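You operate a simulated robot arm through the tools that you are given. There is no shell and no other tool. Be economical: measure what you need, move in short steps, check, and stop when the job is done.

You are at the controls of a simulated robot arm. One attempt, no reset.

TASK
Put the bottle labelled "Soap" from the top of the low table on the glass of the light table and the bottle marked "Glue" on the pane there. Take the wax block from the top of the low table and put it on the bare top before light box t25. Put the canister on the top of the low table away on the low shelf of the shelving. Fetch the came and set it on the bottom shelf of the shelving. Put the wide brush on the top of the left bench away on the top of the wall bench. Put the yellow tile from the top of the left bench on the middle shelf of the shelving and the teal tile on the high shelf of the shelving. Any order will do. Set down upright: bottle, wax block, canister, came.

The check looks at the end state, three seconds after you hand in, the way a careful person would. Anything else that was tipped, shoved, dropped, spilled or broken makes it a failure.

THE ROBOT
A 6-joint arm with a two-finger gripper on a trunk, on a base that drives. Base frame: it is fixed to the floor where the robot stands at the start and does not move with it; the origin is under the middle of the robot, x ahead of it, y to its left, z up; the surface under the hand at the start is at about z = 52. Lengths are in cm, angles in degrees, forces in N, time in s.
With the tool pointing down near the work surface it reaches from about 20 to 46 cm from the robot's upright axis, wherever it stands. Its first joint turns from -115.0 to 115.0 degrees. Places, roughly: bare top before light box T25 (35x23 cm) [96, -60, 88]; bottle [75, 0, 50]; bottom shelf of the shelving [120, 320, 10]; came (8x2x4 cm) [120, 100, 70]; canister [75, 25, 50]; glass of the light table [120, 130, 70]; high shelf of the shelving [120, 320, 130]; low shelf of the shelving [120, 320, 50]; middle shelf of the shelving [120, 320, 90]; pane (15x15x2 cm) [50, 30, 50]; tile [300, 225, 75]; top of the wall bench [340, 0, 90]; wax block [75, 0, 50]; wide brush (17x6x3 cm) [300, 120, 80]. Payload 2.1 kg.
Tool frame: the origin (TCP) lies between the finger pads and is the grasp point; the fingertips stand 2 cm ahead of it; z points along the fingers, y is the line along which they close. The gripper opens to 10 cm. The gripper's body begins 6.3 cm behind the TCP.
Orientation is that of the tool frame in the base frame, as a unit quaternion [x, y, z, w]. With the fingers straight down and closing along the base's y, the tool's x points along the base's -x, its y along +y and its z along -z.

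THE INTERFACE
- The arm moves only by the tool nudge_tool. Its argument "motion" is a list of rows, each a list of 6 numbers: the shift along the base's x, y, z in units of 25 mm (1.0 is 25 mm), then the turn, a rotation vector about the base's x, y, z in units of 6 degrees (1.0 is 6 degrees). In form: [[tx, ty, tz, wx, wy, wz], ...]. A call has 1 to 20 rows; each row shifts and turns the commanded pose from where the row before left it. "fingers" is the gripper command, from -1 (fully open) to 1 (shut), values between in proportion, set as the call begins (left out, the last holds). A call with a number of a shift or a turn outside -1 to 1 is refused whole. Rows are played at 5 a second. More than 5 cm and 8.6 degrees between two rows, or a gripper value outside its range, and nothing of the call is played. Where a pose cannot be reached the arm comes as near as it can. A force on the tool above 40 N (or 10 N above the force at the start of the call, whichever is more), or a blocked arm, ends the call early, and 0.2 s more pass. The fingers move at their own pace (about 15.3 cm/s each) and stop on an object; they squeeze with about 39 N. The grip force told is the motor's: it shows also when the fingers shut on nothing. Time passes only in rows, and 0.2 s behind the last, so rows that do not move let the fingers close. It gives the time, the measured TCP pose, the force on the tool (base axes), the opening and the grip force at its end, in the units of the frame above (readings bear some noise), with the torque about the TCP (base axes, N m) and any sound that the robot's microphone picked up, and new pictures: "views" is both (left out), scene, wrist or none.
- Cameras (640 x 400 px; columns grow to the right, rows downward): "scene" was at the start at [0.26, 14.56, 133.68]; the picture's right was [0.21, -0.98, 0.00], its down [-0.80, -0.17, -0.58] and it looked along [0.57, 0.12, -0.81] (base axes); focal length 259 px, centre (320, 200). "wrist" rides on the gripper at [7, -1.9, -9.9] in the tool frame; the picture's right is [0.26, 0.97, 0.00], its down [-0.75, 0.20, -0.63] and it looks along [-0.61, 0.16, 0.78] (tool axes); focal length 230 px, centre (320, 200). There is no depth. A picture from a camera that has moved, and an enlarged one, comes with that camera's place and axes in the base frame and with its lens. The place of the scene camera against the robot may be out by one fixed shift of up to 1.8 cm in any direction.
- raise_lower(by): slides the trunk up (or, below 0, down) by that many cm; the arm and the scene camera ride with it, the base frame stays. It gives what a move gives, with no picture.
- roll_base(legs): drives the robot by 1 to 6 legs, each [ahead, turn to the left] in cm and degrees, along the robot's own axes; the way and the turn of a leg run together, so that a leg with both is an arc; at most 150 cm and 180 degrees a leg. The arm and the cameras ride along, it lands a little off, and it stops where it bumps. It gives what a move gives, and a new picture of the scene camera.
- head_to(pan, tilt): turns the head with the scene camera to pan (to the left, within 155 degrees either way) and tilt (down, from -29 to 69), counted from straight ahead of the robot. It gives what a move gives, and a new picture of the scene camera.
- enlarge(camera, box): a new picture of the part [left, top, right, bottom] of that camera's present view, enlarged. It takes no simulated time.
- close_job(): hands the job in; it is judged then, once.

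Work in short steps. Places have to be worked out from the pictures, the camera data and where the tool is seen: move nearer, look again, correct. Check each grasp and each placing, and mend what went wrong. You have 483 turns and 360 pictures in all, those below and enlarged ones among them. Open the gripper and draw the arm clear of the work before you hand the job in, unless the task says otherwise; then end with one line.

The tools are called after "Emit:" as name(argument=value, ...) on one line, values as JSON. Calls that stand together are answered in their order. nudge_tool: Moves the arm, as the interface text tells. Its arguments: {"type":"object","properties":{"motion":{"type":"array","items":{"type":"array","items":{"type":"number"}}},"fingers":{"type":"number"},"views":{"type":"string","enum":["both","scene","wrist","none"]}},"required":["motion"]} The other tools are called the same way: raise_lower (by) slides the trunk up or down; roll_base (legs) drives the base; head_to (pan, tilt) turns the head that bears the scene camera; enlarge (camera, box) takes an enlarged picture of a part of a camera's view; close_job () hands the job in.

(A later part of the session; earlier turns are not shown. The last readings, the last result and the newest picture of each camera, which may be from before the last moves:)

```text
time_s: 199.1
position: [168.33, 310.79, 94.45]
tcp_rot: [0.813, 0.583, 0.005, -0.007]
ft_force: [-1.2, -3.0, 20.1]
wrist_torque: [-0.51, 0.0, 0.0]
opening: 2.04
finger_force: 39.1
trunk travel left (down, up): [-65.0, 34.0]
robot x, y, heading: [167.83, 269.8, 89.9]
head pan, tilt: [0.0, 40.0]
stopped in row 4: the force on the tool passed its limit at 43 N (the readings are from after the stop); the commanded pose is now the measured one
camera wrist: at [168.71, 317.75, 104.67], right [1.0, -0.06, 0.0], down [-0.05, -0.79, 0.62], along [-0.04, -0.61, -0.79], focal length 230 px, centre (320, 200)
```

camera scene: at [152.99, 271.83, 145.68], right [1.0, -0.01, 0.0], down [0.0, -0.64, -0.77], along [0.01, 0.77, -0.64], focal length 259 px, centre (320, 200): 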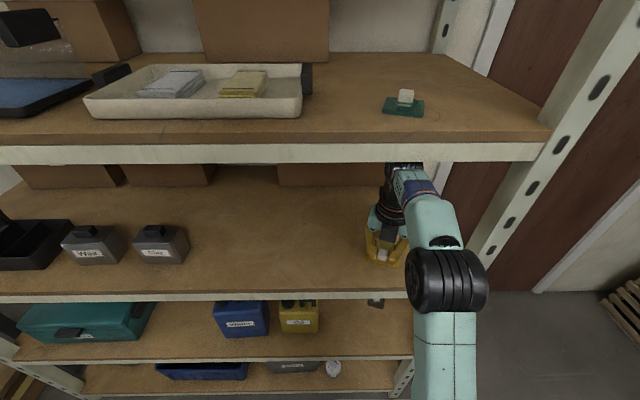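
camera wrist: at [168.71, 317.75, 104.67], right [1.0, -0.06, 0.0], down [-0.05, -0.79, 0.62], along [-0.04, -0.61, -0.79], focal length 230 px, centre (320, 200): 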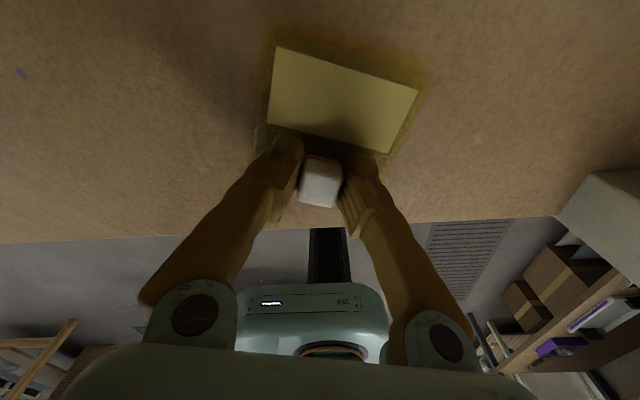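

Contact at z≈94.5. I ease off, open and lift.

Emit:
nudge_tool(motion=[[0, 0, 0.12, 0, 0, 0], [0, 0, 0, 0, 0, 0]], views="none")

Emit:
nudge_tool(motion=[[0, 0, 0, 0, 0, 0], [0, 0, 0, 0, 0, 0], [0, 0, 0.4, 0, 0, 0], [0, 0, 0.8, 0, 0, 0], [0, 0, 0.4, 0, 0, 0]], fingers=-0.2, views="both")

```text
time_s: 199.7
position: [168.41, 311.0, 94.58]
tcp_rot: [0.812, 0.583, 0.004, -0.006]
ft_force: [-0.6, -0.4, 2.3]
wrist_torque: [0.1, -0.08, 0.02]
opening: 2.06
finger_force: 39.2
trunk travel left (down, up): [-65.0, 34.0]
robot x, y, heading: [168.18, 269.7, 89.8]
head pan, tilt: [0.0, 40.0]
```

```text
time_s: 200.9
position: [168.49, 310.89, 98.49]
tcp_rot: [0.813, 0.582, 0.004, -0.004]
ft_force: [0.0, -0.1, 0.1]
wrist_torque: [-0.01, 0.0, -0.03]
opening: 6.0
finger_force: 0.1
trunk travel left (down, up): [-65.0, 34.0]
robot x, y, heading: [168.15, 270.17, 89.5]
head pan, tilt: [0.0, 40.0]
camera scene: at [152.99, 271.77, 145.67], right [1.0, -0.01, 0.0], down [0.0, -0.64, -0.77], along [0.01, 0.77, -0.64], focal length 259 px, centre (320, 200)
camera wrist: at [168.8, 318.04, 108.7], right [1.0, -0.07, 0.0], down [-0.05, -0.78, 0.62], along [-0.04, -0.62, -0.78], focal length 230 px, centre (320, 200)
```

scene: 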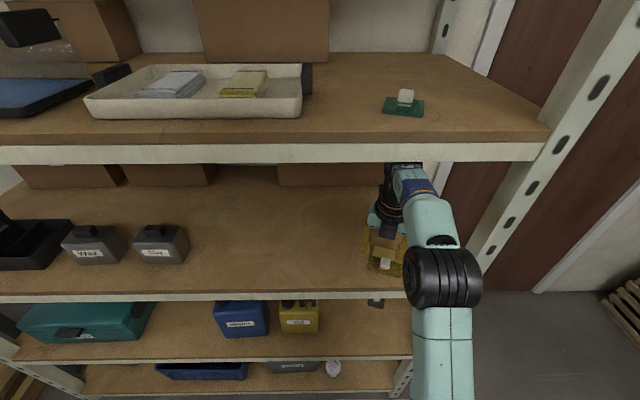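
wrist: 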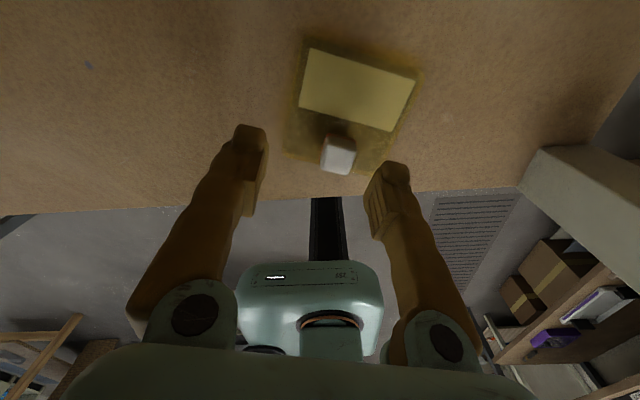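

Yellow tile lies on the middle shelf. Next the wide brush at the left bench's right end; I retract, back off and drive there.

Emit:
nudge_tool(motion=[[0, -1, 0, 0, 0, 0], [0, -1, 0, 0, 0, 0], [0, -1, 0, 0, 0, 0], [0, -1, 0, 0, 0, 0], [0, -1, 0, 0, 0, 0], [0, -1, 0, 0, 0, 0]], views="none")

Emit:
roll_base(legs=[[-58, 0], [0, -90], [65, 0], [0, -90], [85, 0], [0, 90]])

Emit:
enlarge(camera="scene", box=[60, 40, 560, 300])

```text
time_s: 202.3
position: [168.36, 295.8, 98.65]
tcp_rot: [0.812, 0.583, 0.004, -0.005]
ft_force: [-0.4, -0.4, -0.1]
wrist_torque: [0.02, -0.01, 0.01]
opening: 5.99
finger_force: 0.1
trunk travel left (down, up): [-65.0, 34.0]
robot x, y, heading: [168.15, 270.41, 89.7]
head pan, tilt: [0.0, 40.0]
```

```text
time_s: 224.3
position: [256.17, 124.58, 98.7]
tcp_rot: [0.982, -0.186, 0.006, 0.0]
ft_force: [-0.4, 0.0, 0.6]
wrist_torque: [0.02, 0.0, 0.0]
opening: 6.0
finger_force: 0.2
trunk travel left (down, up): [-65.0, 34.0]
robot x, y, heading: [230.47, 126.41, -3.2]
head pan, tilt: [0.0, 40.0]
camera scene: at [232.86, 139.36, 145.68], right [-0.06, -1.0, 0.0], down [-0.64, 0.04, -0.77], along [0.76, -0.04, -0.64], focal length 259 px, centre (320, 200)
```

scene: 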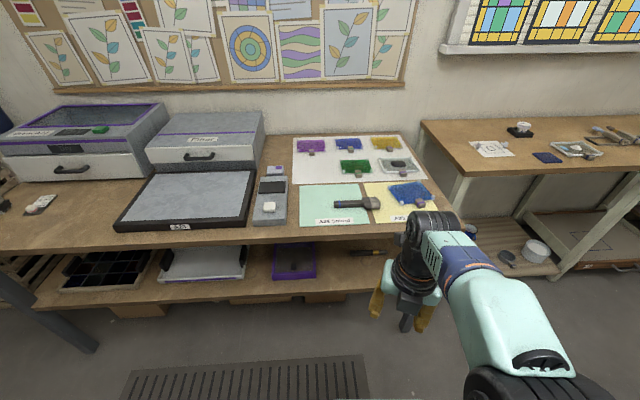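

```text
1.28 times, centred on (310, 170) of scene
camera zoom: at [232.86, 139.36, 145.68], right [-0.06, -1.0, 0.0], down [-0.64, 0.04, -0.77], along [0.76, -0.04, -0.64], focal length 332 px, centre (333, 238)
```

zoom: 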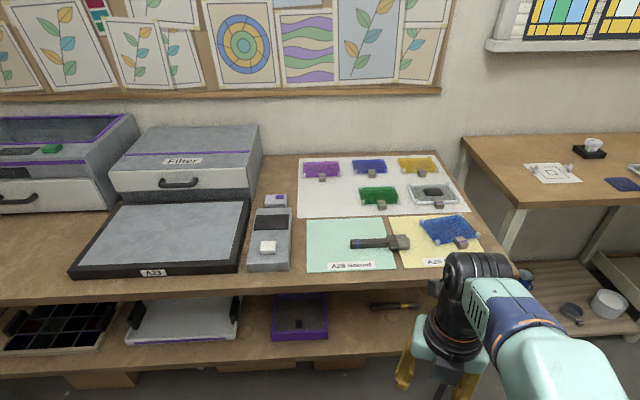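

The brush (dark handle, broad head) lies near (305,122). I roll up to the bench for a closer look.

Emit:
roll_base(legs=[[0, 3], [34, 0]])

Emit:
head_to(pan=0, tilt=55)

Emit:
enlarge(camera="scene", box=[260, 120, 460, 250])

```text
time_s: 226.9
position: [290.44, 126.09, 98.69]
tcp_rot: [0.987, -0.158, 0.006, -0.001]
ft_force: [-0.1, 0.4, 0.0]
wrist_torque: [-0.02, 0.05, 0.0]
opening: 6.0
finger_force: 0.1
trunk travel left (down, up): [-65.0, 34.0]
robot x, y, heading: [264.21, 126.19, -0.1]
head pan, tilt: [0.0, 40.0]
camera scene: at [266.17, 139.47, 145.68], right [0.0, -1.0, 0.0], down [-0.64, 0.0, -0.77], along [0.77, 0.0, -0.64], focal length 259 px, centre (320, 200)
```

scene: 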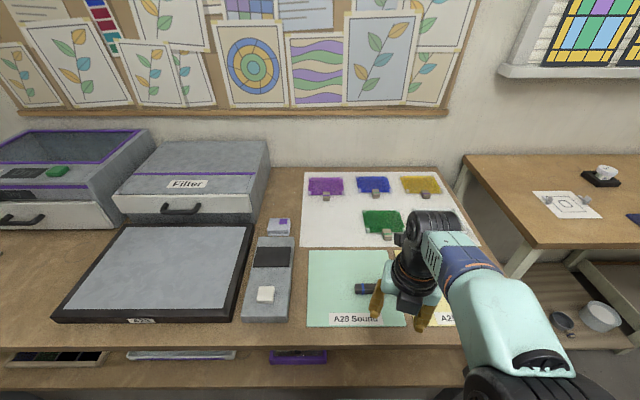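

```text
time_s: 227.7
position: [290.35, 125.96, 98.55]
tcp_rot: [0.987, -0.159, 0.006, -0.001]
ft_force: [-0.8, 0.4, 0.1]
wrist_torque: [0.02, 0.02, -0.04]
opening: 5.99
finger_force: 0.0
trunk travel left (down, up): [-65.0, 34.0]
robot x, y, heading: [264.42, 126.73, -0.2]
head pan, tilt: [0.0, 55.0]
camera scene: at [264.85, 139.46, 143.61], right [0.0, -1.0, 0.0], down [-0.82, 0.0, -0.57], along [0.57, 0.0, -0.82], focal length 259 px, centre (320, 200)
```

scene: 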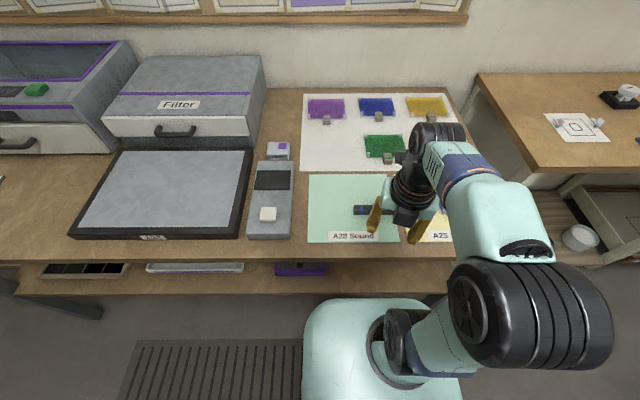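

```text
3.08 times, centred on (360, 185) of scene
camera zoom: at [264.85, 139.46, 143.61], right [0.0, -1.0, 0.0], down [-0.82, 0.0, -0.57], along [0.57, 0.0, -0.82], focal length 798 px, centre (197, 246)
```

zoom: 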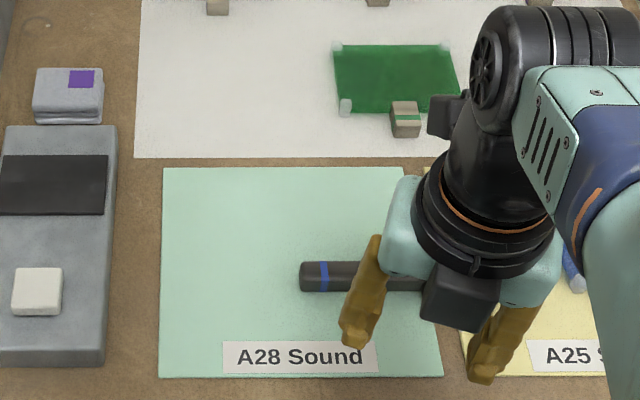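

I swing the hand aside to see the brush whole.

Emit:
nudge_tool(motion=[[0, 1, 0, 0, 0, 0], [0, 1, 0, 0, 0, 0], [0, 1, 0, 0, 0, 0], [0.5, 1, 0, 0, 0, 0], [0.5, 1, 0, 0, 0, 0]], fingers=-1, views="both")

Emit:
enlarge(camera="scene", box=[260, 120, 460, 250])

```text
time_s: 228.9
position: [292.89, 138.46, 98.75]
tcp_rot: [0.987, -0.159, 0.006, 0.001]
ft_force: [0.2, 1.1, 0.0]
wrist_torque: [-0.01, 0.0, 0.0]
opening: 10.0
finger_force: 0.0
trunk travel left (down, up): [-65.0, 34.0]
robot x, y, heading: [264.31, 126.89, 0.3]
head pan, tilt: [0.0, 55.0]
camera scene: at [264.92, 139.57, 143.6], right [0.0, -1.0, 0.0], down [-0.82, 0.0, -0.57], along [0.57, 0.0, -0.82], focal length 259 px, centre (320, 200)
camera wrist: at [299.83, 138.11, 108.82], right [-0.06, -1.0, 0.0], down [-0.78, 0.05, 0.62], along [-0.62, 0.04, -0.78], focal length 230 px, centre (320, 200)
```

scene: 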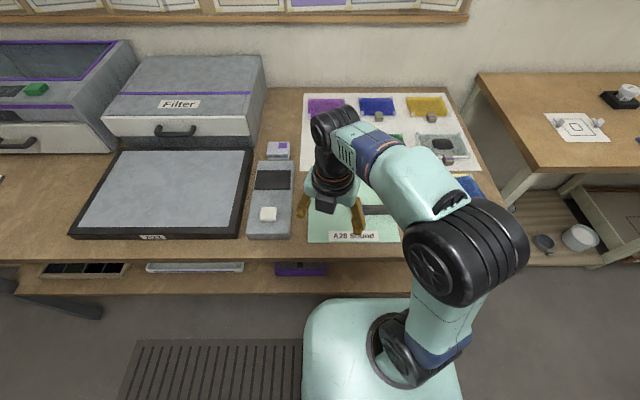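
wrist: 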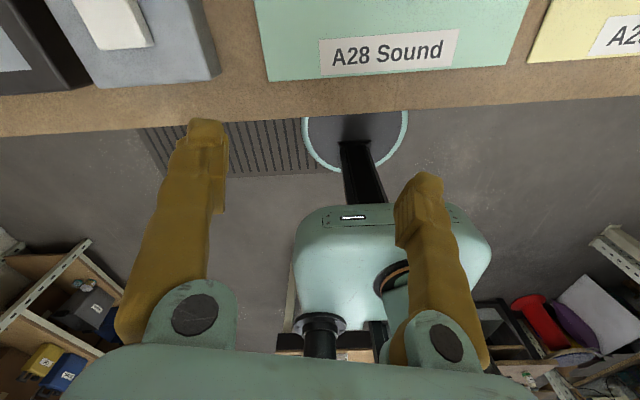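

```text
3.08 times, centred on (360, 185) of scene
camera zoom: at [264.92, 139.57, 143.6], right [0.0, -1.0, 0.0], down [-0.82, 0.0, -0.57], along [0.57, 0.0, -0.82], focal length 798 px, centre (197, 246)
```

zoom: 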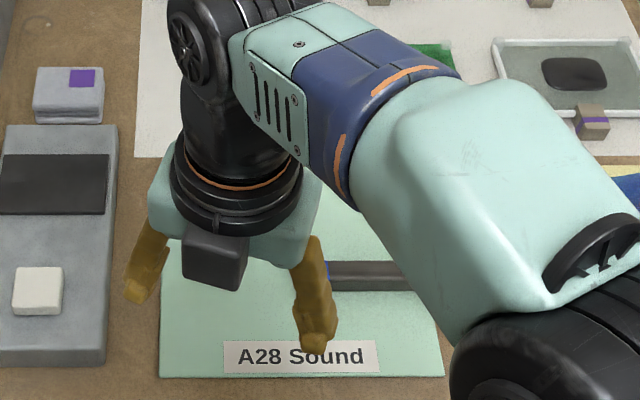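

I extend over the area so the wrist camera sees the brush from above.

Emit:
nudge_tool(motion=[[1, 0, 0.5, 0, 0, 0], [1, -0.5, 0.5, 0, 0, 0], [1, -0.5, 0, 0, 0, 0.5], [1, -0.5, 0, 0, 0, 0.5], [0.8, -0.5, 0, 0, 0, 0.5]], views="both")

Emit:
enlarge(camera="scene", box=[260, 120, 460, 250])

```text
time_s: 230.1
position: [304.75, 133.41, 101.39]
tcp_rot: [0.997, -0.079, 0.004, -0.001]
ft_force: [0.0, 0.0, 1.0]
wrist_torque: [0.02, -0.02, 0.0]
opening: 10.0
finger_force: 0.1
trunk travel left (down, up): [-65.0, 34.0]
robot x, y, heading: [264.26, 126.46, -0.2]
head pan, tilt: [0.0, 55.0]
camera scene: at [264.96, 139.43, 143.61], right [0.0, -1.0, 0.0], down [-0.82, 0.0, -0.57], along [0.57, 0.0, -0.82], focal length 259 px, centre (320, 200)
camera wrist: at [311.84, 134.24, 111.3], right [0.1, -0.99, 0.0], down [-0.78, -0.08, 0.62], along [-0.62, -0.06, -0.78], focal length 230 px, centre (320, 200)
```

scene: 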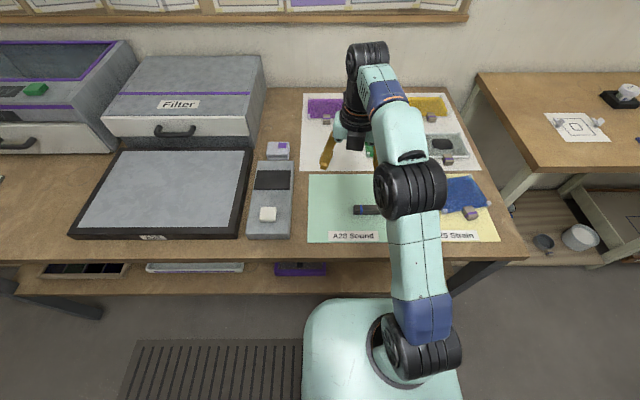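
wrist: 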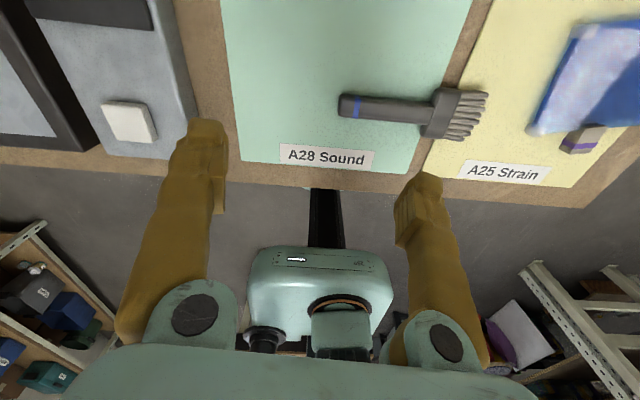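

```text
3.08 times, centred on (360, 185) of scene
camera zoom: at [264.96, 139.43, 143.61], right [0.0, -1.0, 0.0], down [-0.82, 0.0, -0.57], along [0.57, 0.0, -0.82], focal length 798 px, centre (197, 246)
```

zoom: 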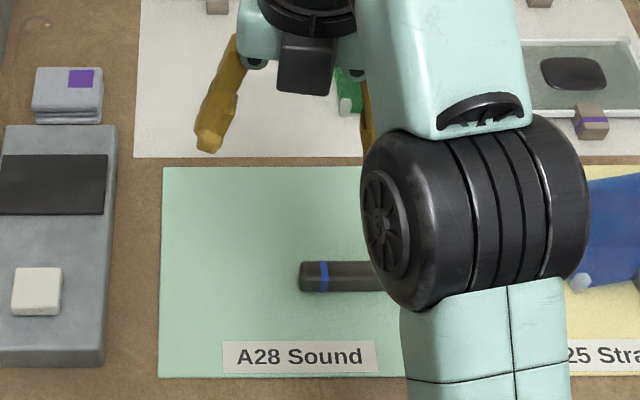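

It is clearly the wide brush: from (304,130.6) to (305,114). I turn the tool so it closes along x and move above the handle at y≈122.5.

Emit:
nudge_tool(motion=[[0, -0.5, 0, 0, 0, -1], [0, -0.5, 0, 0, 0, -1], [0, -0.5, 0, 0, 0, -1], [0, -0.5, 0, 0, 0, -1], [0, -0.5, 0, 0, 0, -1], [0, -0.5, 0, 0, 0, -1], [0, -0.5, 0, 0, 0, -1], [0, -0.5, 0, 0, 0, -1], [0, -0.35, 0, 0, 0, -1], [0, 0, -1, 0, 0, -1], [0, 0, -1, 0, 0, -1], [0, 0, -1, 0, 0, -1], [-0.25, 0, -0.5, 0, 0, -0.9]], fingers=-0.2, views="both")

```text
time_s: 232.9
position: [304.19, 122.66, 92.4]
tcp_rot: [0.727, -0.686, 0.005, 0.003]
ft_force: [-0.5, -0.3, -0.2]
wrist_torque: [0.04, 0.02, -0.01]
opening: 6.01
finger_force: 0.0
trunk travel left (down, up): [-65.0, 34.0]
robot x, y, heading: [264.67, 126.58, 0.3]
head pan, tilt: [0.0, 55.0]
camera scene: at [264.83, 139.47, 143.61], right [0.0, -1.0, 0.0], down [-0.82, 0.0, -0.57], along [0.57, 0.0, -0.82], focal length 259 px, centre (320, 200)
camera wrist: at [306.34, 115.95, 102.52], right [-0.95, -0.31, 0.0], down [-0.25, 0.74, 0.62], along [-0.19, 0.59, -0.78], focal length 230 px, centre (320, 200)
```

scene: 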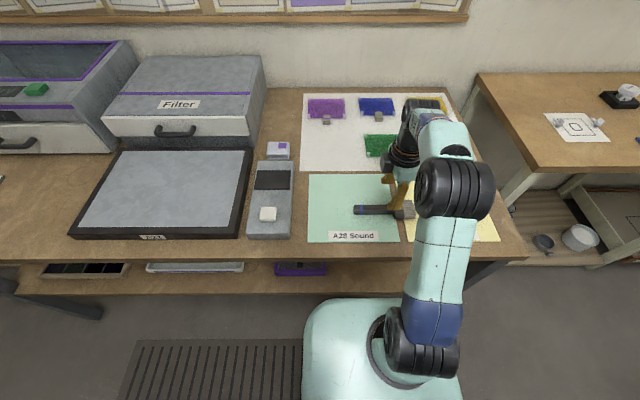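
wrist: 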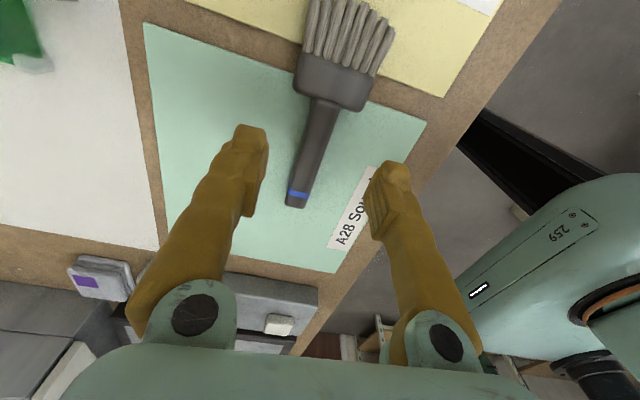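

The handle lies on the tool axis and is aligned. I lower to z≈84.8 and close.

Emit:
nudge_tool(motion=[[0, 0, -1, 0, 0, 0], [0, 0, -1, 0, 0, 0], [0, 0, -0.8, 0, 0, 0], [0, 0, -0.2, 0, 0, 0], [0, 0, 0, 0, 0, 0]], views="wrist")

```text
time_s: 234.1
position: [304.41, 122.72, 84.92]
tcp_rot: [0.728, -0.685, 0.005, 0.002]
ft_force: [-0.1, 0.3, 0.1]
wrist_torque: [0.0, -0.01, 0.0]
opening: 6.01
finger_force: 0.0
trunk travel left (down, up): [-65.0, 34.0]
robot x, y, heading: [264.79, 126.19, 0.2]
head pan, tilt: [0.0, 55.0]
camera wrist: at [306.44, 115.98, 94.98], right [-0.95, -0.31, 0.0], down [-0.25, 0.74, 0.62], along [-0.19, 0.59, -0.78], focal length 230 px, centre (320, 200)
```

wrist: 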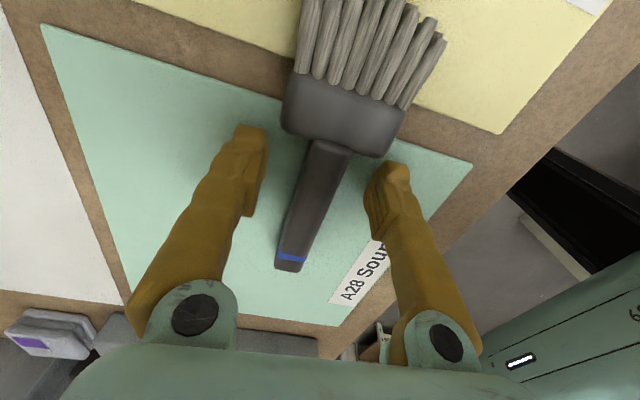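

Emit:
nudge_tool(motion=[[0, 0, 0, 0, 0, 0], [0, 0, 0, 0, 0, 0], [0, 0, 0, 0, 0, 0]], fingers=1, views="none")

Emit:
nudge_tool(motion=[[0, 0, 0.4, 0, 0, 0], [0, 0, 0.8, 0, 0, 0], [0, 0, 1, 0, 0, 0], [0, 0, 1, 0, 0, 0], [0, 0, 1, 0, 0, 0]], views="both")

```text
time_s: 234.9
position: [304.27, 122.62, 84.92]
tcp_rot: [0.728, -0.686, 0.006, 0.002]
ft_force: [-0.2, 0.5, -0.1]
wrist_torque: [0.04, 0.02, 0.02]
opening: 2.04
finger_force: 38.6
trunk travel left (down, up): [-65.0, 34.0]
robot x, y, heading: [264.42, 126.63, 0.3]
head pan, tilt: [0.0, 55.0]
```

```text
time_s: 236.1
position: [304.24, 122.51, 95.5]
tcp_rot: [0.727, -0.686, 0.005, 0.003]
ft_force: [0.7, 0.2, -1.0]
wrist_torque: [0.01, -0.03, 0.03]
opening: 2.05
finger_force: 39.1
trunk travel left (down, up): [-65.0, 34.0]
robot x, y, heading: [264.46, 126.11, 0.2]
head pan, tilt: [0.0, 55.0]
camera scene: at [264.86, 139.46, 143.61], right [0.0, -1.0, 0.0], down [-0.82, 0.0, -0.57], along [0.57, 0.0, -0.82], focal length 259 px, centre (320, 200)
camera wrist: at [306.41, 115.82, 105.49], right [-0.95, -0.31, 0.0], down [-0.25, 0.74, 0.62], along [-0.19, 0.59, -0.78], focal length 230 px, centre (320, 200)
```

scene: 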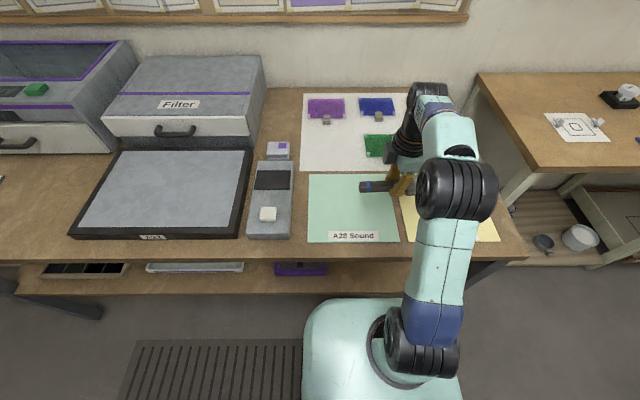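
wrist: 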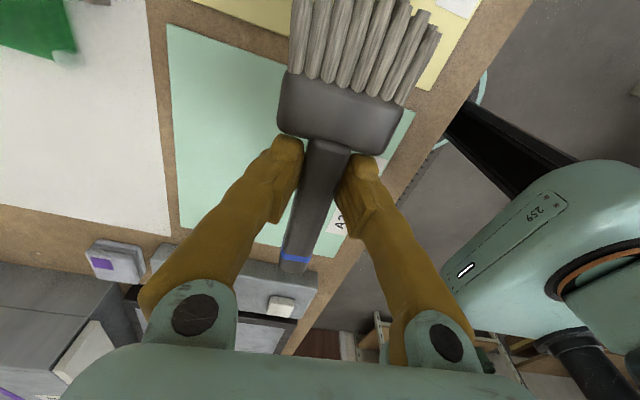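

Brush held firmly. I retract and drive over to the wall bench (front edge x≈314).

Emit:
nudge_tool(motion=[[-1, 0, 0.5, 0, 0, 0], [-1, 0, 0.5, 0, 0, 0], [-1, 0, 0.5, 0, 0, 0], [-1, 0, 0.5, 0, 0, 0], [-1, 0, 0.5, 0, 0, 0], [-0.6, 0.5, 0, 0, 0, 0]], views="none")

Emit:
roll_base(legs=[[-30, 0], [0, -90], [78, 0], [0, 90], [15, 0]])

Emit:
head_to(pan=0, tilt=40)

```text
time_s: 237.5
position: [290.18, 124.04, 101.71]
tcp_rot: [0.728, -0.686, 0.005, 0.003]
ft_force: [-0.6, 0.1, -0.5]
wrist_torque: [-0.01, 0.01, -0.01]
opening: 2.04
finger_force: 39.1
trunk travel left (down, up): [-65.0, 34.0]
robot x, y, heading: [264.56, 126.6, 0.2]
head pan, tilt: [0.0, 55.0]
```

```text
time_s: 251.9
position: [274.24, 45.96, 101.67]
tcp_rot: [0.719, -0.695, 0.005, 0.003]
ft_force: [0.2, -0.2, -0.5]
wrist_torque: [-0.04, -0.01, -0.03]
opening: 2.07
finger_force: 38.7
trunk travel left (down, up): [-65.0, 34.0]
robot x, y, heading: [248.23, 49.01, -1.2]
head pan, tilt: [0.0, 55.0]
camera scene: at [249.23, 62.06, 143.61], right [-0.02, -1.0, 0.0], down [-0.82, 0.02, -0.57], along [0.57, -0.01, -0.82], focal length 259 px, centre (320, 200)
```

scene: 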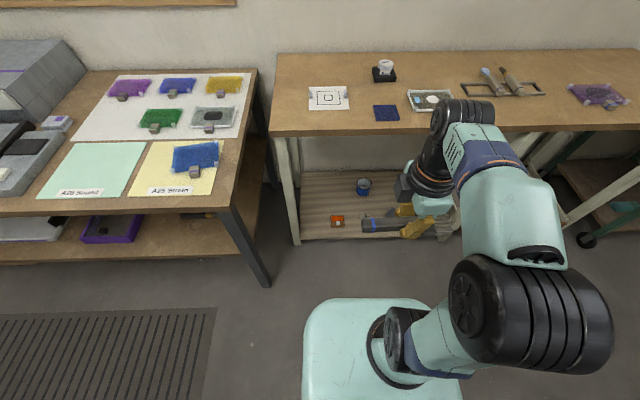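

```text
time_s: 252.7
position: [274.2, 45.99, 101.67]
tcp_rot: [0.718, -0.696, 0.006, 0.002]
ft_force: [-0.8, 0.2, -1.0]
wrist_torque: [-0.02, 0.02, -0.02]
opening: 2.08
finger_force: 38.2
trunk travel left (down, up): [-65.0, 34.0]
robot x, y, heading: [248.6, 49.1, -1.3]
head pan, tilt: [0.0, 40.0]
camera scene: at [250.49, 62.03, 145.67], right [-0.02, -1.0, 0.0], down [-0.64, 0.02, -0.77], along [0.77, -0.02, -0.64], focal length 259 px, centre (320, 200)
```

scene: 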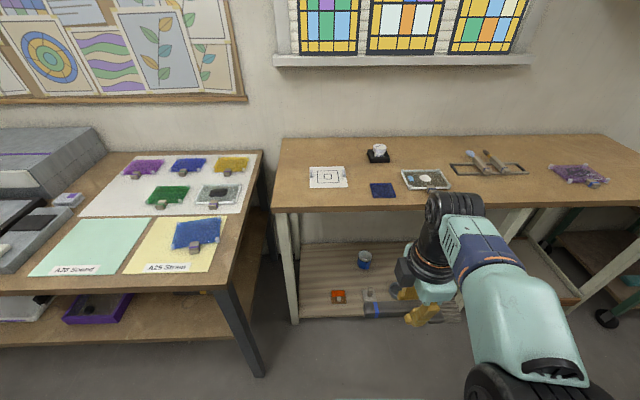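

The front-left strip of the wall bench in front of the paper is free. I roll forward and move the brush over (317.5, 57.5), then inspect.

Emit:
roll_base(legs=[[28, 1.3]])

Emit:
nudge_tool(motion=[[0.7, 1, 0, 0, 0, 0], [0.7, 1, 0, 0, 0, 0], [0.7, 1, 0, 0, 0, 0], [0.7, 1, 0, 0, 0, 0], [0.7, 0.5, 0, 0, 0, 0], [0.7, 0, 0, 0, 0, 0], [0.7, 0, 0, 0, 0, 0], [0.7, 0, 0, 0, 0, 0]], views="both")

```text
time_s: 254.6
position: [302.67, 45.97, 101.78]
tcp_rot: [0.725, -0.688, 0.005, 0.002]
ft_force: [-0.9, 0.9, -1.5]
wrist_torque: [-0.03, -0.03, 0.03]
opening: 2.05
finger_force: 38.7
trunk travel left (down, up): [-65.0, 34.0]
robot x, y, heading: [277.1, 48.82, -0.4]
head pan, tilt: [0.0, 40.0]
camera scene: at [278.81, 61.65, 145.68], right [-0.01, -1.0, 0.0], down [-0.64, 0.0, -0.77], along [0.77, 0.0, -0.64], focal length 259 px, centre (320, 200)
```

scene: 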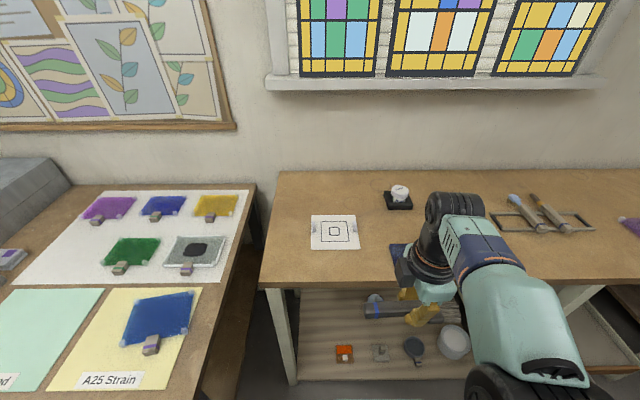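

```text
time_s: 256.4
position: [316.8, 57.37, 101.49]
tcp_rot: [0.725, -0.689, 0.005, 0.003]
ft_force: [-0.7, 0.6, -0.5]
wrist_torque: [0.03, 0.01, 0.01]
opening: 2.06
finger_force: 39.2
trunk travel left (down, up): [-65.0, 34.0]
robot x, y, heading: [276.99, 48.6, -0.2]
head pan, tilt: [0.0, 40.0]
camera scene: at [278.91, 61.67, 145.67], right [-0.01, -1.0, 0.0], down [-0.64, 0.0, -0.77], along [0.77, 0.0, -0.64], focal length 259 px, centre (320, 200)
camera wrist: at [318.96, 50.67, 111.73], right [-0.95, -0.31, 0.0], down [-0.24, 0.75, 0.62], along [-0.19, 0.59, -0.78], focal length 230 px, centre (320, 200)
```

scene: 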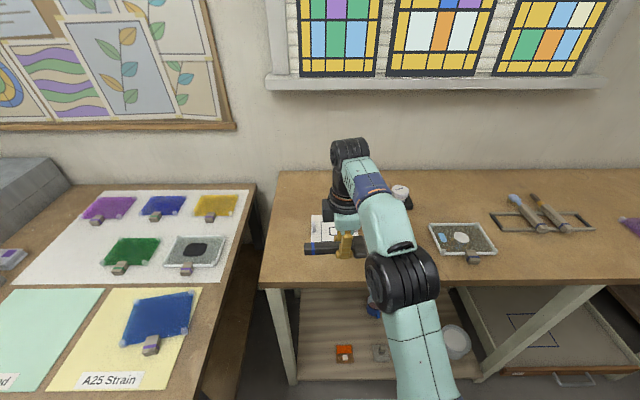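
wrist: 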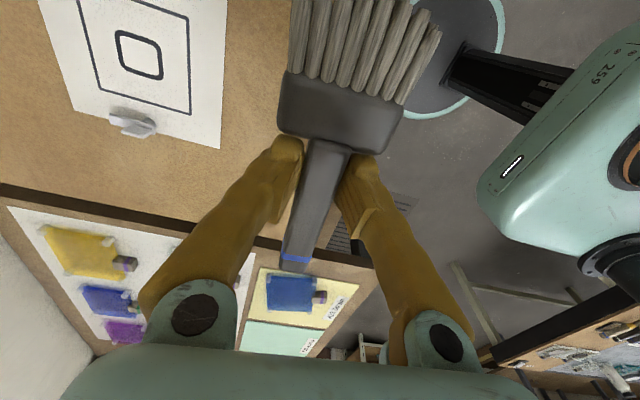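

Placement area is clear (bench edge x≈311, paper from x≈325). I lower towards contact.

Emit:
nudge_tool(motion=[[0.2, 0, -1, 0, 0, 0], [0, 0, -1, 0, 0, 0], [0, 0, -0.6, 0, 0, 0], [0, 0, -0.3, 0, 0, 0], [0, 0, 0, 0, 0, 0]], views="wrist")

```text
time_s: 257.6
position: [317.2, 57.32, 94.35]
tcp_rot: [0.725, -0.688, 0.005, 0.002]
ft_force: [1.2, 0.4, -1.2]
wrist_torque: [-0.01, -0.01, 0.0]
opening: 2.06
finger_force: 38.8
trunk travel left (down, up): [-65.0, 34.0]
robot x, y, heading: [277.17, 48.54, -0.2]
head pan, tilt: [0.0, 40.0]
camera wrist: at [319.25, 50.59, 104.47], right [-0.95, -0.31, 0.0], down [-0.24, 0.75, 0.62], along [-0.19, 0.59, -0.78], focal length 230 px, centre (320, 200)
```

wrist: 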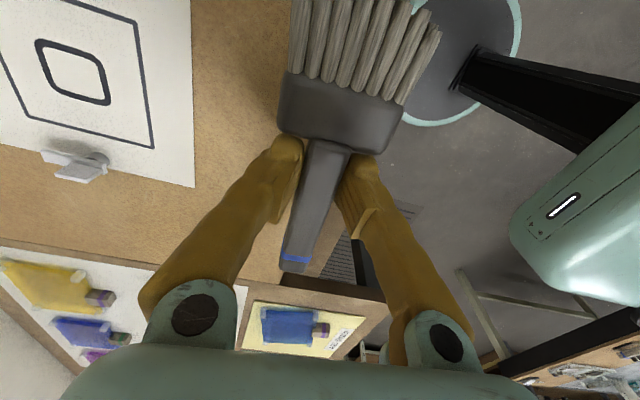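

The bench's front edge is close to the brush; I shift 1.7 cm inward before setting down.

Emit:
nudge_tool(motion=[[0.4, 0, 0, 0, 0, 0], [0.3, 0, 0, 0, 0, 0], [0, 0, -0.2, 0, 0, 0], [0, 0, 0, 0, 0, 0]], views="both")

Emit:
enlarge(camera="scene", box=[270, 180, 410, 290])

```text
time_s: 258.6
position: [319.05, 57.29, 93.96]
tcp_rot: [0.725, -0.688, 0.004, 0.002]
ft_force: [-0.3, -0.4, -0.7]
wrist_torque: [-0.01, 0.01, 0.01]
opening: 2.08
finger_force: 39.2
trunk travel left (down, up): [-65.0, 34.0]
robot x, y, heading: [277.41, 47.99, -0.1]
head pan, tilt: [0.0, 40.0]
camera scene: at [278.81, 61.66, 145.68], right [-0.01, -1.0, 0.0], down [-0.64, 0.0, -0.77], along [0.77, 0.0, -0.64], focal length 259 px, centre (320, 200)
camera wrist: at [321.12, 50.61, 104.05], right [-0.95, -0.31, 0.0], down [-0.24, 0.75, 0.62], along [-0.19, 0.59, -0.78], focal length 230 px, centre (320, 200)
```

scene: 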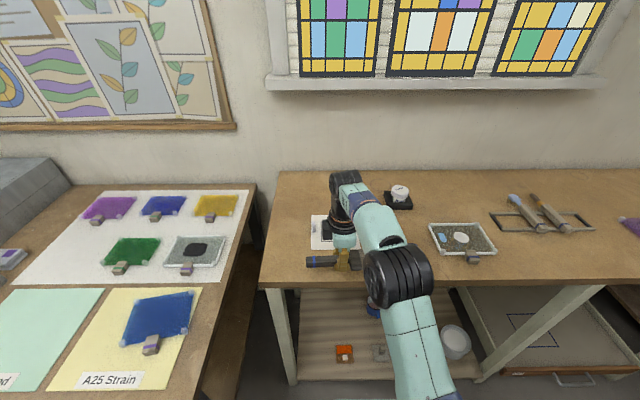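
wrist: 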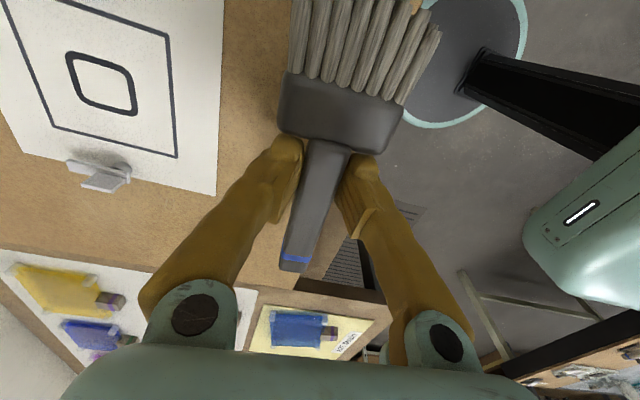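

```text
3.64 times, centred on (340, 235) of scene
camera zoom: at [278.81, 61.66, 145.68], right [-0.01, -1.0, 0.0], down [-0.64, 0.0, -0.77], along [0.77, 0.0, -0.64], focal length 943 px, centre (247, 73)
```

zoom: 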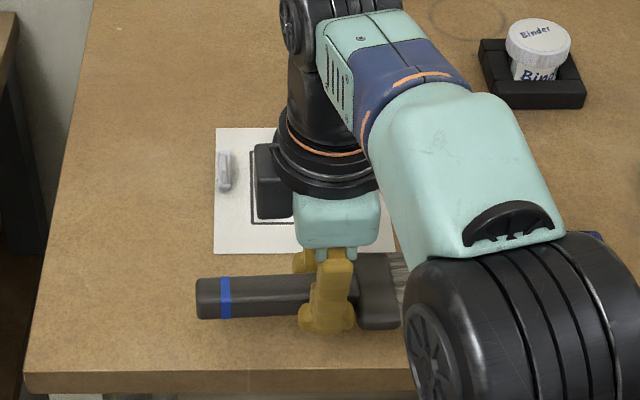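

The scene view shows a safe margin to the edge. I lower in small steps to contact.

Emit:
nudge_tool(motion=[[0, 0, -0.2, 0, 0, 0], [0, 0, 0, 0, 0, 0]], views="none")

Emit:
nudge_tool(motion=[[0, 0, -0.2, 0, 0, 0], [0, 0, 0, 0, 0, 0]], views="none")

```text
time_s: 259.2
position: [318.95, 57.26, 93.42]
tcp_rot: [0.726, -0.688, 0.004, 0.003]
ft_force: [-0.2, -0.6, -1.0]
wrist_torque: [0.01, -0.04, -0.02]
opening: 2.06
finger_force: 39.0
trunk travel left (down, up): [-65.0, 34.0]
robot x, y, heading: [277.11, 48.4, -0.1]
head pan, tilt: [0.0, 40.0]
```

```text
time_s: 259.8
position: [319.03, 57.29, 92.97]
tcp_rot: [0.725, -0.689, 0.004, 0.002]
ft_force: [-0.4, 0.1, -0.7]
wrist_torque: [-0.02, 0.0, -0.01]
opening: 2.05
finger_force: 39.1
trunk travel left (down, up): [-65.0, 34.0]
robot x, y, heading: [277.21, 48.74, -0.3]
head pan, tilt: [0.0, 40.0]
```

Emit:
nudge_tool(motion=[[0, 0, -0.2, 0, 0, 0], [0, 0, 0, 0, 0, 0]], views="none")

Emit:
nudge_tool(motion=[[0, 0, -0.15, 0, 0, 0], [0, 0, 0, 0, 0, 0]], views="none")

```text
time_s: 260.4
position: [319.13, 57.36, 92.49]
tcp_rot: [0.725, -0.688, 0.005, 0.002]
ft_force: [0.5, -1.2, -1.0]
wrist_torque: [-0.01, 0.03, 0.0]
opening: 2.05
finger_force: 39.1
trunk travel left (down, up): [-65.0, 34.0]
robot x, y, heading: [277.26, 48.42, -0.1]
head pan, tilt: [0.0, 40.0]
```

```text
time_s: 261.0
position: [319.13, 57.41, 92.17]
tcp_rot: [0.726, -0.688, 0.005, 0.002]
ft_force: [0.0, 0.1, 0.7]
wrist_torque: [0.03, 0.04, 0.01]
opening: 2.05
finger_force: 38.7
trunk travel left (down, up): [-65.0, 34.0]
robot x, y, heading: [277.13, 49.07, -0.1]
head pan, tilt: [0.0, 40.0]
```

Emit:
nudge_tool(motion=[[0, 0, -0.12, 0, 0, 0], [0, 0, 0, 0, 0, 0]], views="none")

```text
time_s: 261.6
position: [319.07, 57.37, 91.82]
tcp_rot: [0.726, -0.688, 0.006, 0.002]
ft_force: [-0.6, 0.0, -0.8]
wrist_torque: [0.01, 0.01, 0.03]
opening: 2.08
finger_force: 39.5
trunk travel left (down, up): [-65.0, 34.0]
robot x, y, heading: [277.09, 48.46, -0.3]
head pan, tilt: [0.0, 40.0]
```

Emit:
nudge_tool(motion=[[0, 0, -0.12, 0, 0, 0], [0, 0, 0, 0, 0, 0]], views="none")

Emit:
nudge_tool(motion=[[0, 0, -0.12, 0, 0, 0], [0, 0, 0, 0, 0, 0]], views="wrist")

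```text
time_s: 262.2
position: [319.0, 57.34, 91.47]
tcp_rot: [0.725, -0.688, 0.004, 0.003]
ft_force: [-0.5, -0.1, -1.6]
wrist_torque: [-0.01, 0.02, -0.01]
opening: 2.07
finger_force: 39.2
trunk travel left (down, up): [-65.0, 34.0]
robot x, y, heading: [276.88, 48.96, -0.1]
head pan, tilt: [0.0, 40.0]
```

```text
time_s: 262.8
position: [319.07, 57.43, 91.25]
tcp_rot: [0.725, -0.689, 0.005, 0.002]
ft_force: [-0.7, 0.5, -1.5]
wrist_torque: [-0.03, 0.0, 0.02]
opening: 2.07
finger_force: 38.8
trunk travel left (down, up): [-65.0, 34.0]
robot x, y, heading: [276.8, 48.83, -0.3]
head pan, tilt: [0.0, 40.0]
camera wrist: at [321.13, 50.66, 101.29], right [-0.95, -0.31, 0.0], down [-0.24, 0.75, 0.62], along [-0.19, 0.59, -0.78], focal length 230 px, centre (320, 200)
```

wrist: 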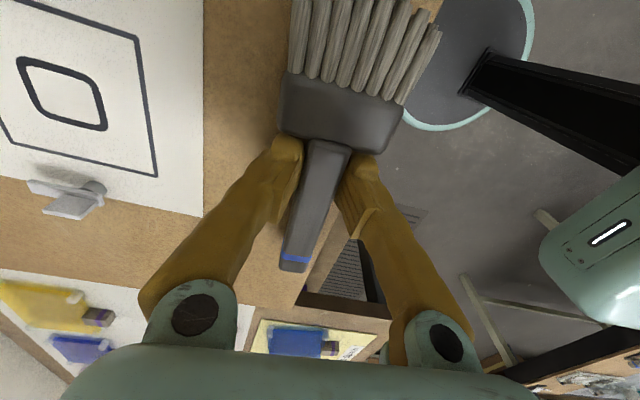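

The bench is lower and its edge nearer than estimated (x≈315.5). I raise a bit, roll 2.3 cm forward, and continue down.

Emit:
nudge_tool(motion=[[0, 0, 0.5, 0, 0, 0]], views="none")

Emit:
roll_base(legs=[[2.3, 0]])

Emit:
nudge_tool(motion=[[0, 0, -0.3, 0, 0, 0], [0, 0, -0.3, 0, 0, 0], [0, 0, -0.15, 0, 0, 0], [0, 0, 0, 0, 0, 0]], views="wrist")

```text
time_s: 263.2
position: [319.14, 57.35, 92.57]
tcp_rot: [0.725, -0.688, 0.004, 0.002]
ft_force: [-0.5, -0.2, -1.3]
wrist_torque: [0.01, -0.03, 0.01]
opening: 2.08
finger_force: 39.6
trunk travel left (down, up): [-65.0, 34.0]
robot x, y, heading: [277.56, 48.6, -0.2]
head pan, tilt: [0.0, 40.0]
```

```text
time_s: 264.0
position: [321.32, 57.38, 92.61]
tcp_rot: [0.726, -0.688, 0.005, 0.002]
ft_force: [-0.4, -0.7, -0.9]
wrist_torque: [-0.03, 0.02, 0.0]
opening: 2.05
finger_force: 39.1
trunk travel left (down, up): [-65.0, 34.0]
robot x, y, heading: [279.76, 48.73, -0.3]
head pan, tilt: [0.0, 40.0]
camera scene: at [281.0, 61.63, 145.69], right [-0.01, -1.0, 0.0], down [-0.64, 0.0, -0.77], along [0.77, 0.0, -0.64], focal length 259 px, centre (320, 200)
```

scene: 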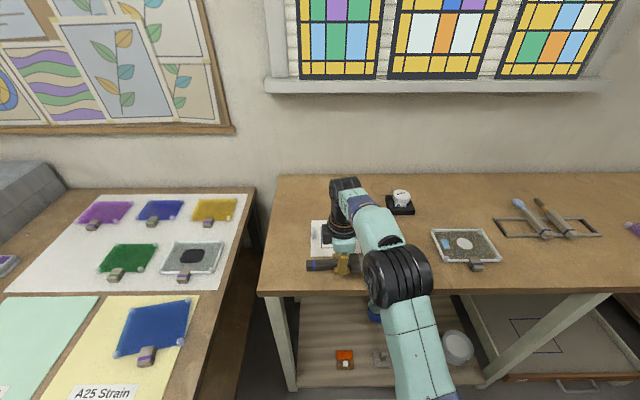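

```text
time_s: 265.0
position: [321.35, 57.4, 90.66]
tcp_rot: [0.726, -0.688, 0.005, 0.002]
ft_force: [0.1, -0.1, -0.8]
wrist_torque: [0.06, 0.0, -0.02]
opening: 2.09
finger_force: 39.2
trunk travel left (down, up): [-65.0, 34.0]
robot x, y, heading: [279.62, 48.85, -0.1]
head pan, tilt: [0.0, 40.0]
camera wrist: at [323.55, 50.61, 100.75], right [-0.95, -0.31, 0.0], down [-0.24, 0.75, 0.62], along [-0.19, 0.59, -0.78], focal length 230 px, centre (320, 200)
```

wrist: 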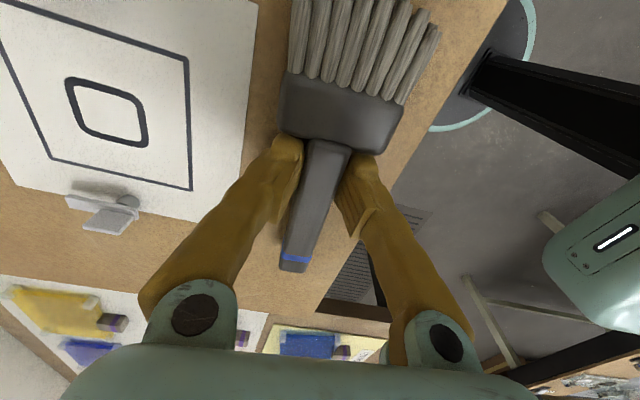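

Now the brush is over the bench between the edge and the paper. I continue lowering.

Emit:
nudge_tool(motion=[[0, 0, -0.2, 0, 0, 0], [0, 0, 0, 0, 0, 0]], views="none")

Emit:
nudge_tool(motion=[[0, 0, -0.2, 0, 0, 0], [0, 0, 0, 0, 0, 0]], views="none")

Emit:
nudge_tool(motion=[[0, 0, -0.15, 0, 0, 0], [0, 0, 0, 0, 0, 0]], views="none")

```text
time_s: 265.6
position: [321.38, 57.38, 90.41]
tcp_rot: [0.725, -0.688, 0.007, -0.002]
ft_force: [9.5, 1.8, 31.2]
wrist_torque: [0.08, -0.03, -0.06]
opening: 2.06
finger_force: 39.4
trunk travel left (down, up): [-65.0, 34.0]
robot x, y, heading: [279.16, 48.53, -0.1]
head pan, tilt: [0.0, 40.0]
```

```text
time_s: 265.9
position: [321.29, 57.26, 90.44]
tcp_rot: [0.726, -0.688, 0.009, -0.003]
ft_force: [-2.3, -0.1, 15.4]
wrist_torque: [-0.3, 0.12, -0.02]
opening: 2.06
finger_force: 39.6
trunk travel left (down, up): [-65.0, 34.0]
robot x, y, heading: [279.67, 48.6, -0.3]
head pan, tilt: [0.0, 40.0]
stopped in row 1: the force on the tool passed its limit at 45 N (the readings are from after the stop); the commanded pose is now the measured one
```

```text
time_s: 266.5
position: [321.44, 57.18, 90.37]
tcp_rot: [0.725, -0.688, 0.013, -0.009]
ft_force: [-6.2, -1.5, 19.8]
wrist_torque: [-0.41, 0.17, -0.06]
opening: 2.03
finger_force: 38.5
trunk travel left (down, up): [-65.0, 34.0]
robot x, y, heading: [279.46, 48.57, -0.2]
head pan, tilt: [0.0, 40.0]
stopped in row 2: the force on the tool passed its limit at 42 N (the readings are from after the stop); the commanded pose is now the measured one
```

Contact at z≈90.4. I ease off, open and rise.

Emit:
nudge_tool(motion=[[0, 0, 0.12, 0, 0, 0], [0, 0, 0, 0, 0, 0]], views="none")

Emit:
nudge_tool(motion=[[0, 0, 0, 0, 0, 0], [0, 0, 0, 0, 0, 0], [0, 0, 0.4, 0, 0, 0], [0, 0, 0.8, 0, 0, 0], [0, 0, 1, 0, 0, 0], [0, 0, 1, 0, 0, 0], [0, 0, 1, 0, 0, 0]], fingers=-0.2, views="both")

```text
time_s: 267.1
position: [321.82, 57.39, 90.51]
tcp_rot: [0.725, -0.688, 0.011, -0.007]
ft_force: [-1.3, -0.4, 3.8]
wrist_torque: [-0.01, -0.02, -0.03]
opening: 2.06
finger_force: 39.3
trunk travel left (down, up): [-65.0, 34.0]
robot x, y, heading: [279.32, 48.6, -0.6]
head pan, tilt: [0.0, 40.0]
```

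```text
time_s: 268.7
position: [321.41, 57.48, 100.6]
tcp_rot: [0.725, -0.688, 0.012, -0.005]
ft_force: [-0.3, -0.9, 0.4]
wrist_torque: [0.01, 0.02, 0.02]
opening: 6.01
finger_force: 0.1
out of reach, approached as far as the arm can: row 7
trunk travel left (down, up): [-65.0, 34.0]
robot x, y, heading: [279.4, 48.18, -0.1]
head pan, tilt: [0.0, 40.0]
camera scene: at [281.14, 61.64, 145.68], right [-0.01, -1.0, 0.0], down [-0.64, 0.0, -0.77], along [0.77, 0.0, -0.64], focal length 259 px, centre (320, 200)
camera wrist: at [323.42, 50.73, 110.82], right [-0.95, -0.31, -0.02], down [-0.25, 0.74, 0.62], along [-0.18, 0.59, -0.79], focal length 230 px, centre (320, 200)
```

scene: 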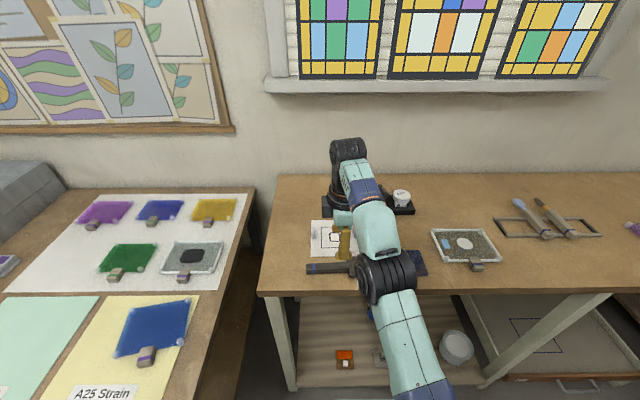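
wrist: 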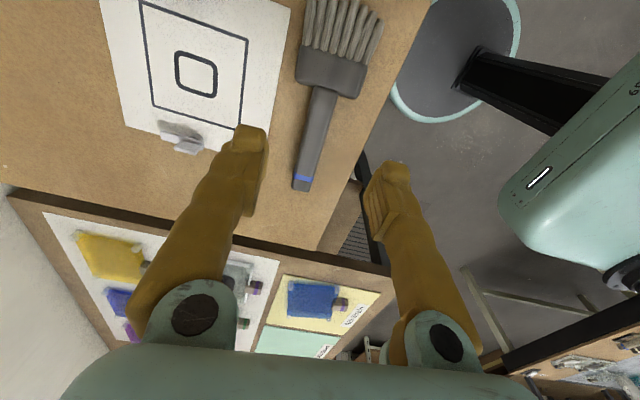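

Brush lies on the wall bench. Now I retract, turn round and drive to the far side of the low table.

Emit:
nudge_tool(motion=[[-1, 0, 0, 0.09, 0.23, 0], [-1, -0.5, 0, 0, 0, 0], [-1, -0.5, 0, 0, 0, 0], [-1, -0.5, 0, 0, 0, 0], [-1, -0.5, 0, 0, 0, 0], [-1, -0.5, 0, 0, 0, 0], [-1, 0, 0, 0, 0, 0]], views="none")

Emit:
roll_base(legs=[[-20, 0], [0, 180], [100, 0]])

Emit:
enlarge(camera="scene", box=[160, 60, 480, 260])

```text
time_s: 270.3
position: [303.78, 50.89, 100.62]
tcp_rot: [0.726, -0.688, 0.0, -0.001]
ft_force: [0.6, -0.5, -0.1]
wrist_torque: [0.03, -0.03, 0.01]
opening: 5.99
finger_force: 0.1
trunk travel left (down, up): [-65.0, 34.0]
robot x, y, heading: [279.18, 48.37, -0.4]
head pan, tilt: [0.0, 40.0]
```

```text
time_s: 283.9
position: [134.48, 52.33, 100.49]
tcp_rot: [0.702, 0.712, 0.0, 0.002]
ft_force: [0.8, 0.5, -0.1]
wrist_torque: [0.0, 0.0, 0.02]
opening: 6.0
finger_force: 0.0
trunk travel left (down, up): [-65.0, 34.0]
robot x, y, heading: [159.13, 53.86, 177.5]
head pan, tilt: [0.0, 40.0]
camera scene: at [155.06, 38.89, 145.68], right [0.04, 1.0, 0.0], down [0.64, -0.03, -0.77], along [-0.77, 0.03, -0.64], focal length 259 px, centre (320, 200)
```

scene: 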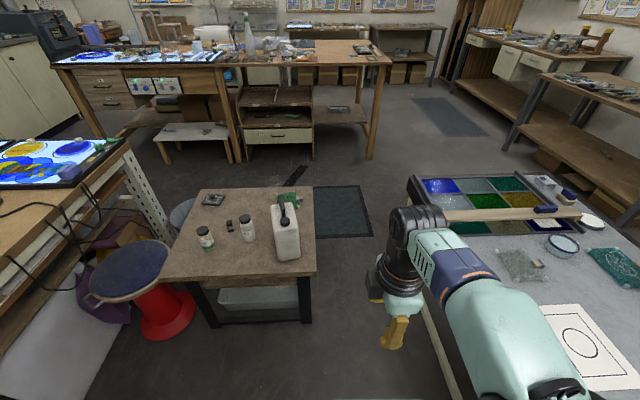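

```text
2.00 times, centred on (320, 160) of scene
camera zoom: at [155.06, 38.89, 145.68], right [0.04, 1.0, 0.0], down [0.64, -0.03, -0.77], along [-0.77, 0.03, -0.64], focal length 519 px, centre (320, 280)
```

zoom: 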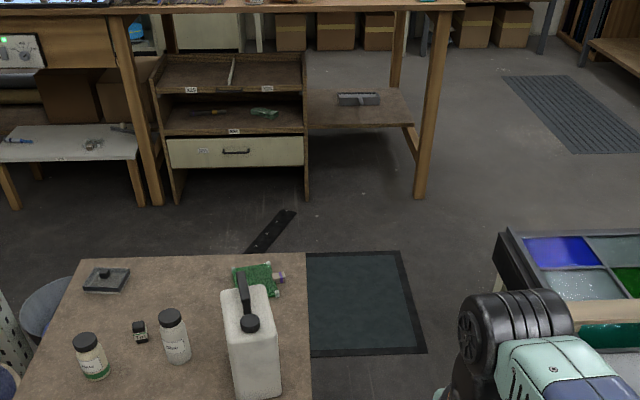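

Labels now face me; I enlarge them.

Emit:
enlarge(camera="scene", box=[185, 180, 265, 255])

Emit:
enlarge(camera="scene", box=[0, 130, 140, 230])

```text
5.33 times, centred on (225, 218) of scene
camera zoom: at [155.06, 38.89, 145.68], right [0.04, 1.0, 0.0], down [0.64, -0.03, -0.77], along [-0.77, 0.03, -0.64], focal length 1384 px, centre (827, 107)
```

zoom: 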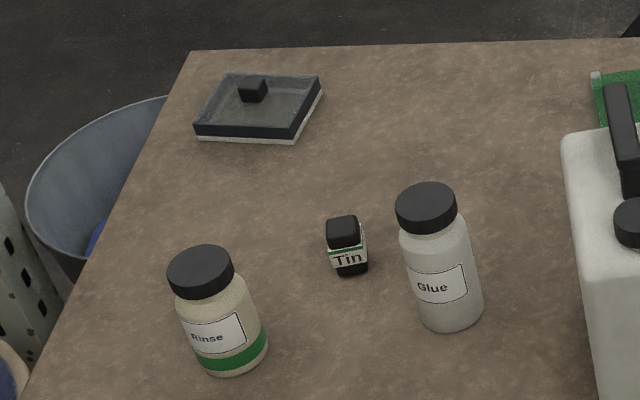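

```text
4.00 times, centred on (70, 180) of scene
camera zoom: at [155.06, 38.89, 145.68], right [0.04, 1.0, 0.0], down [0.64, -0.03, -0.77], along [-0.77, 0.03, -0.64], focal length 1038 px, centre (1320, 280)
```

zoom: 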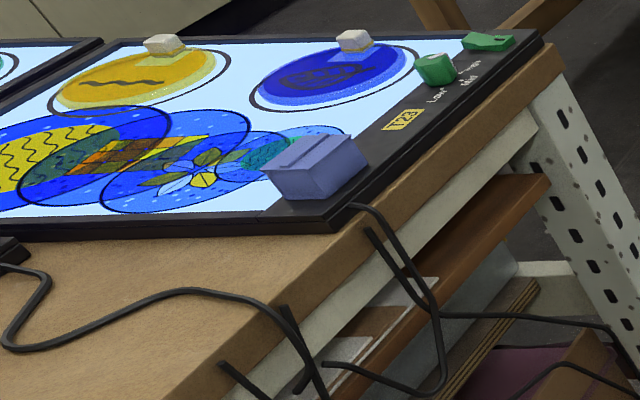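

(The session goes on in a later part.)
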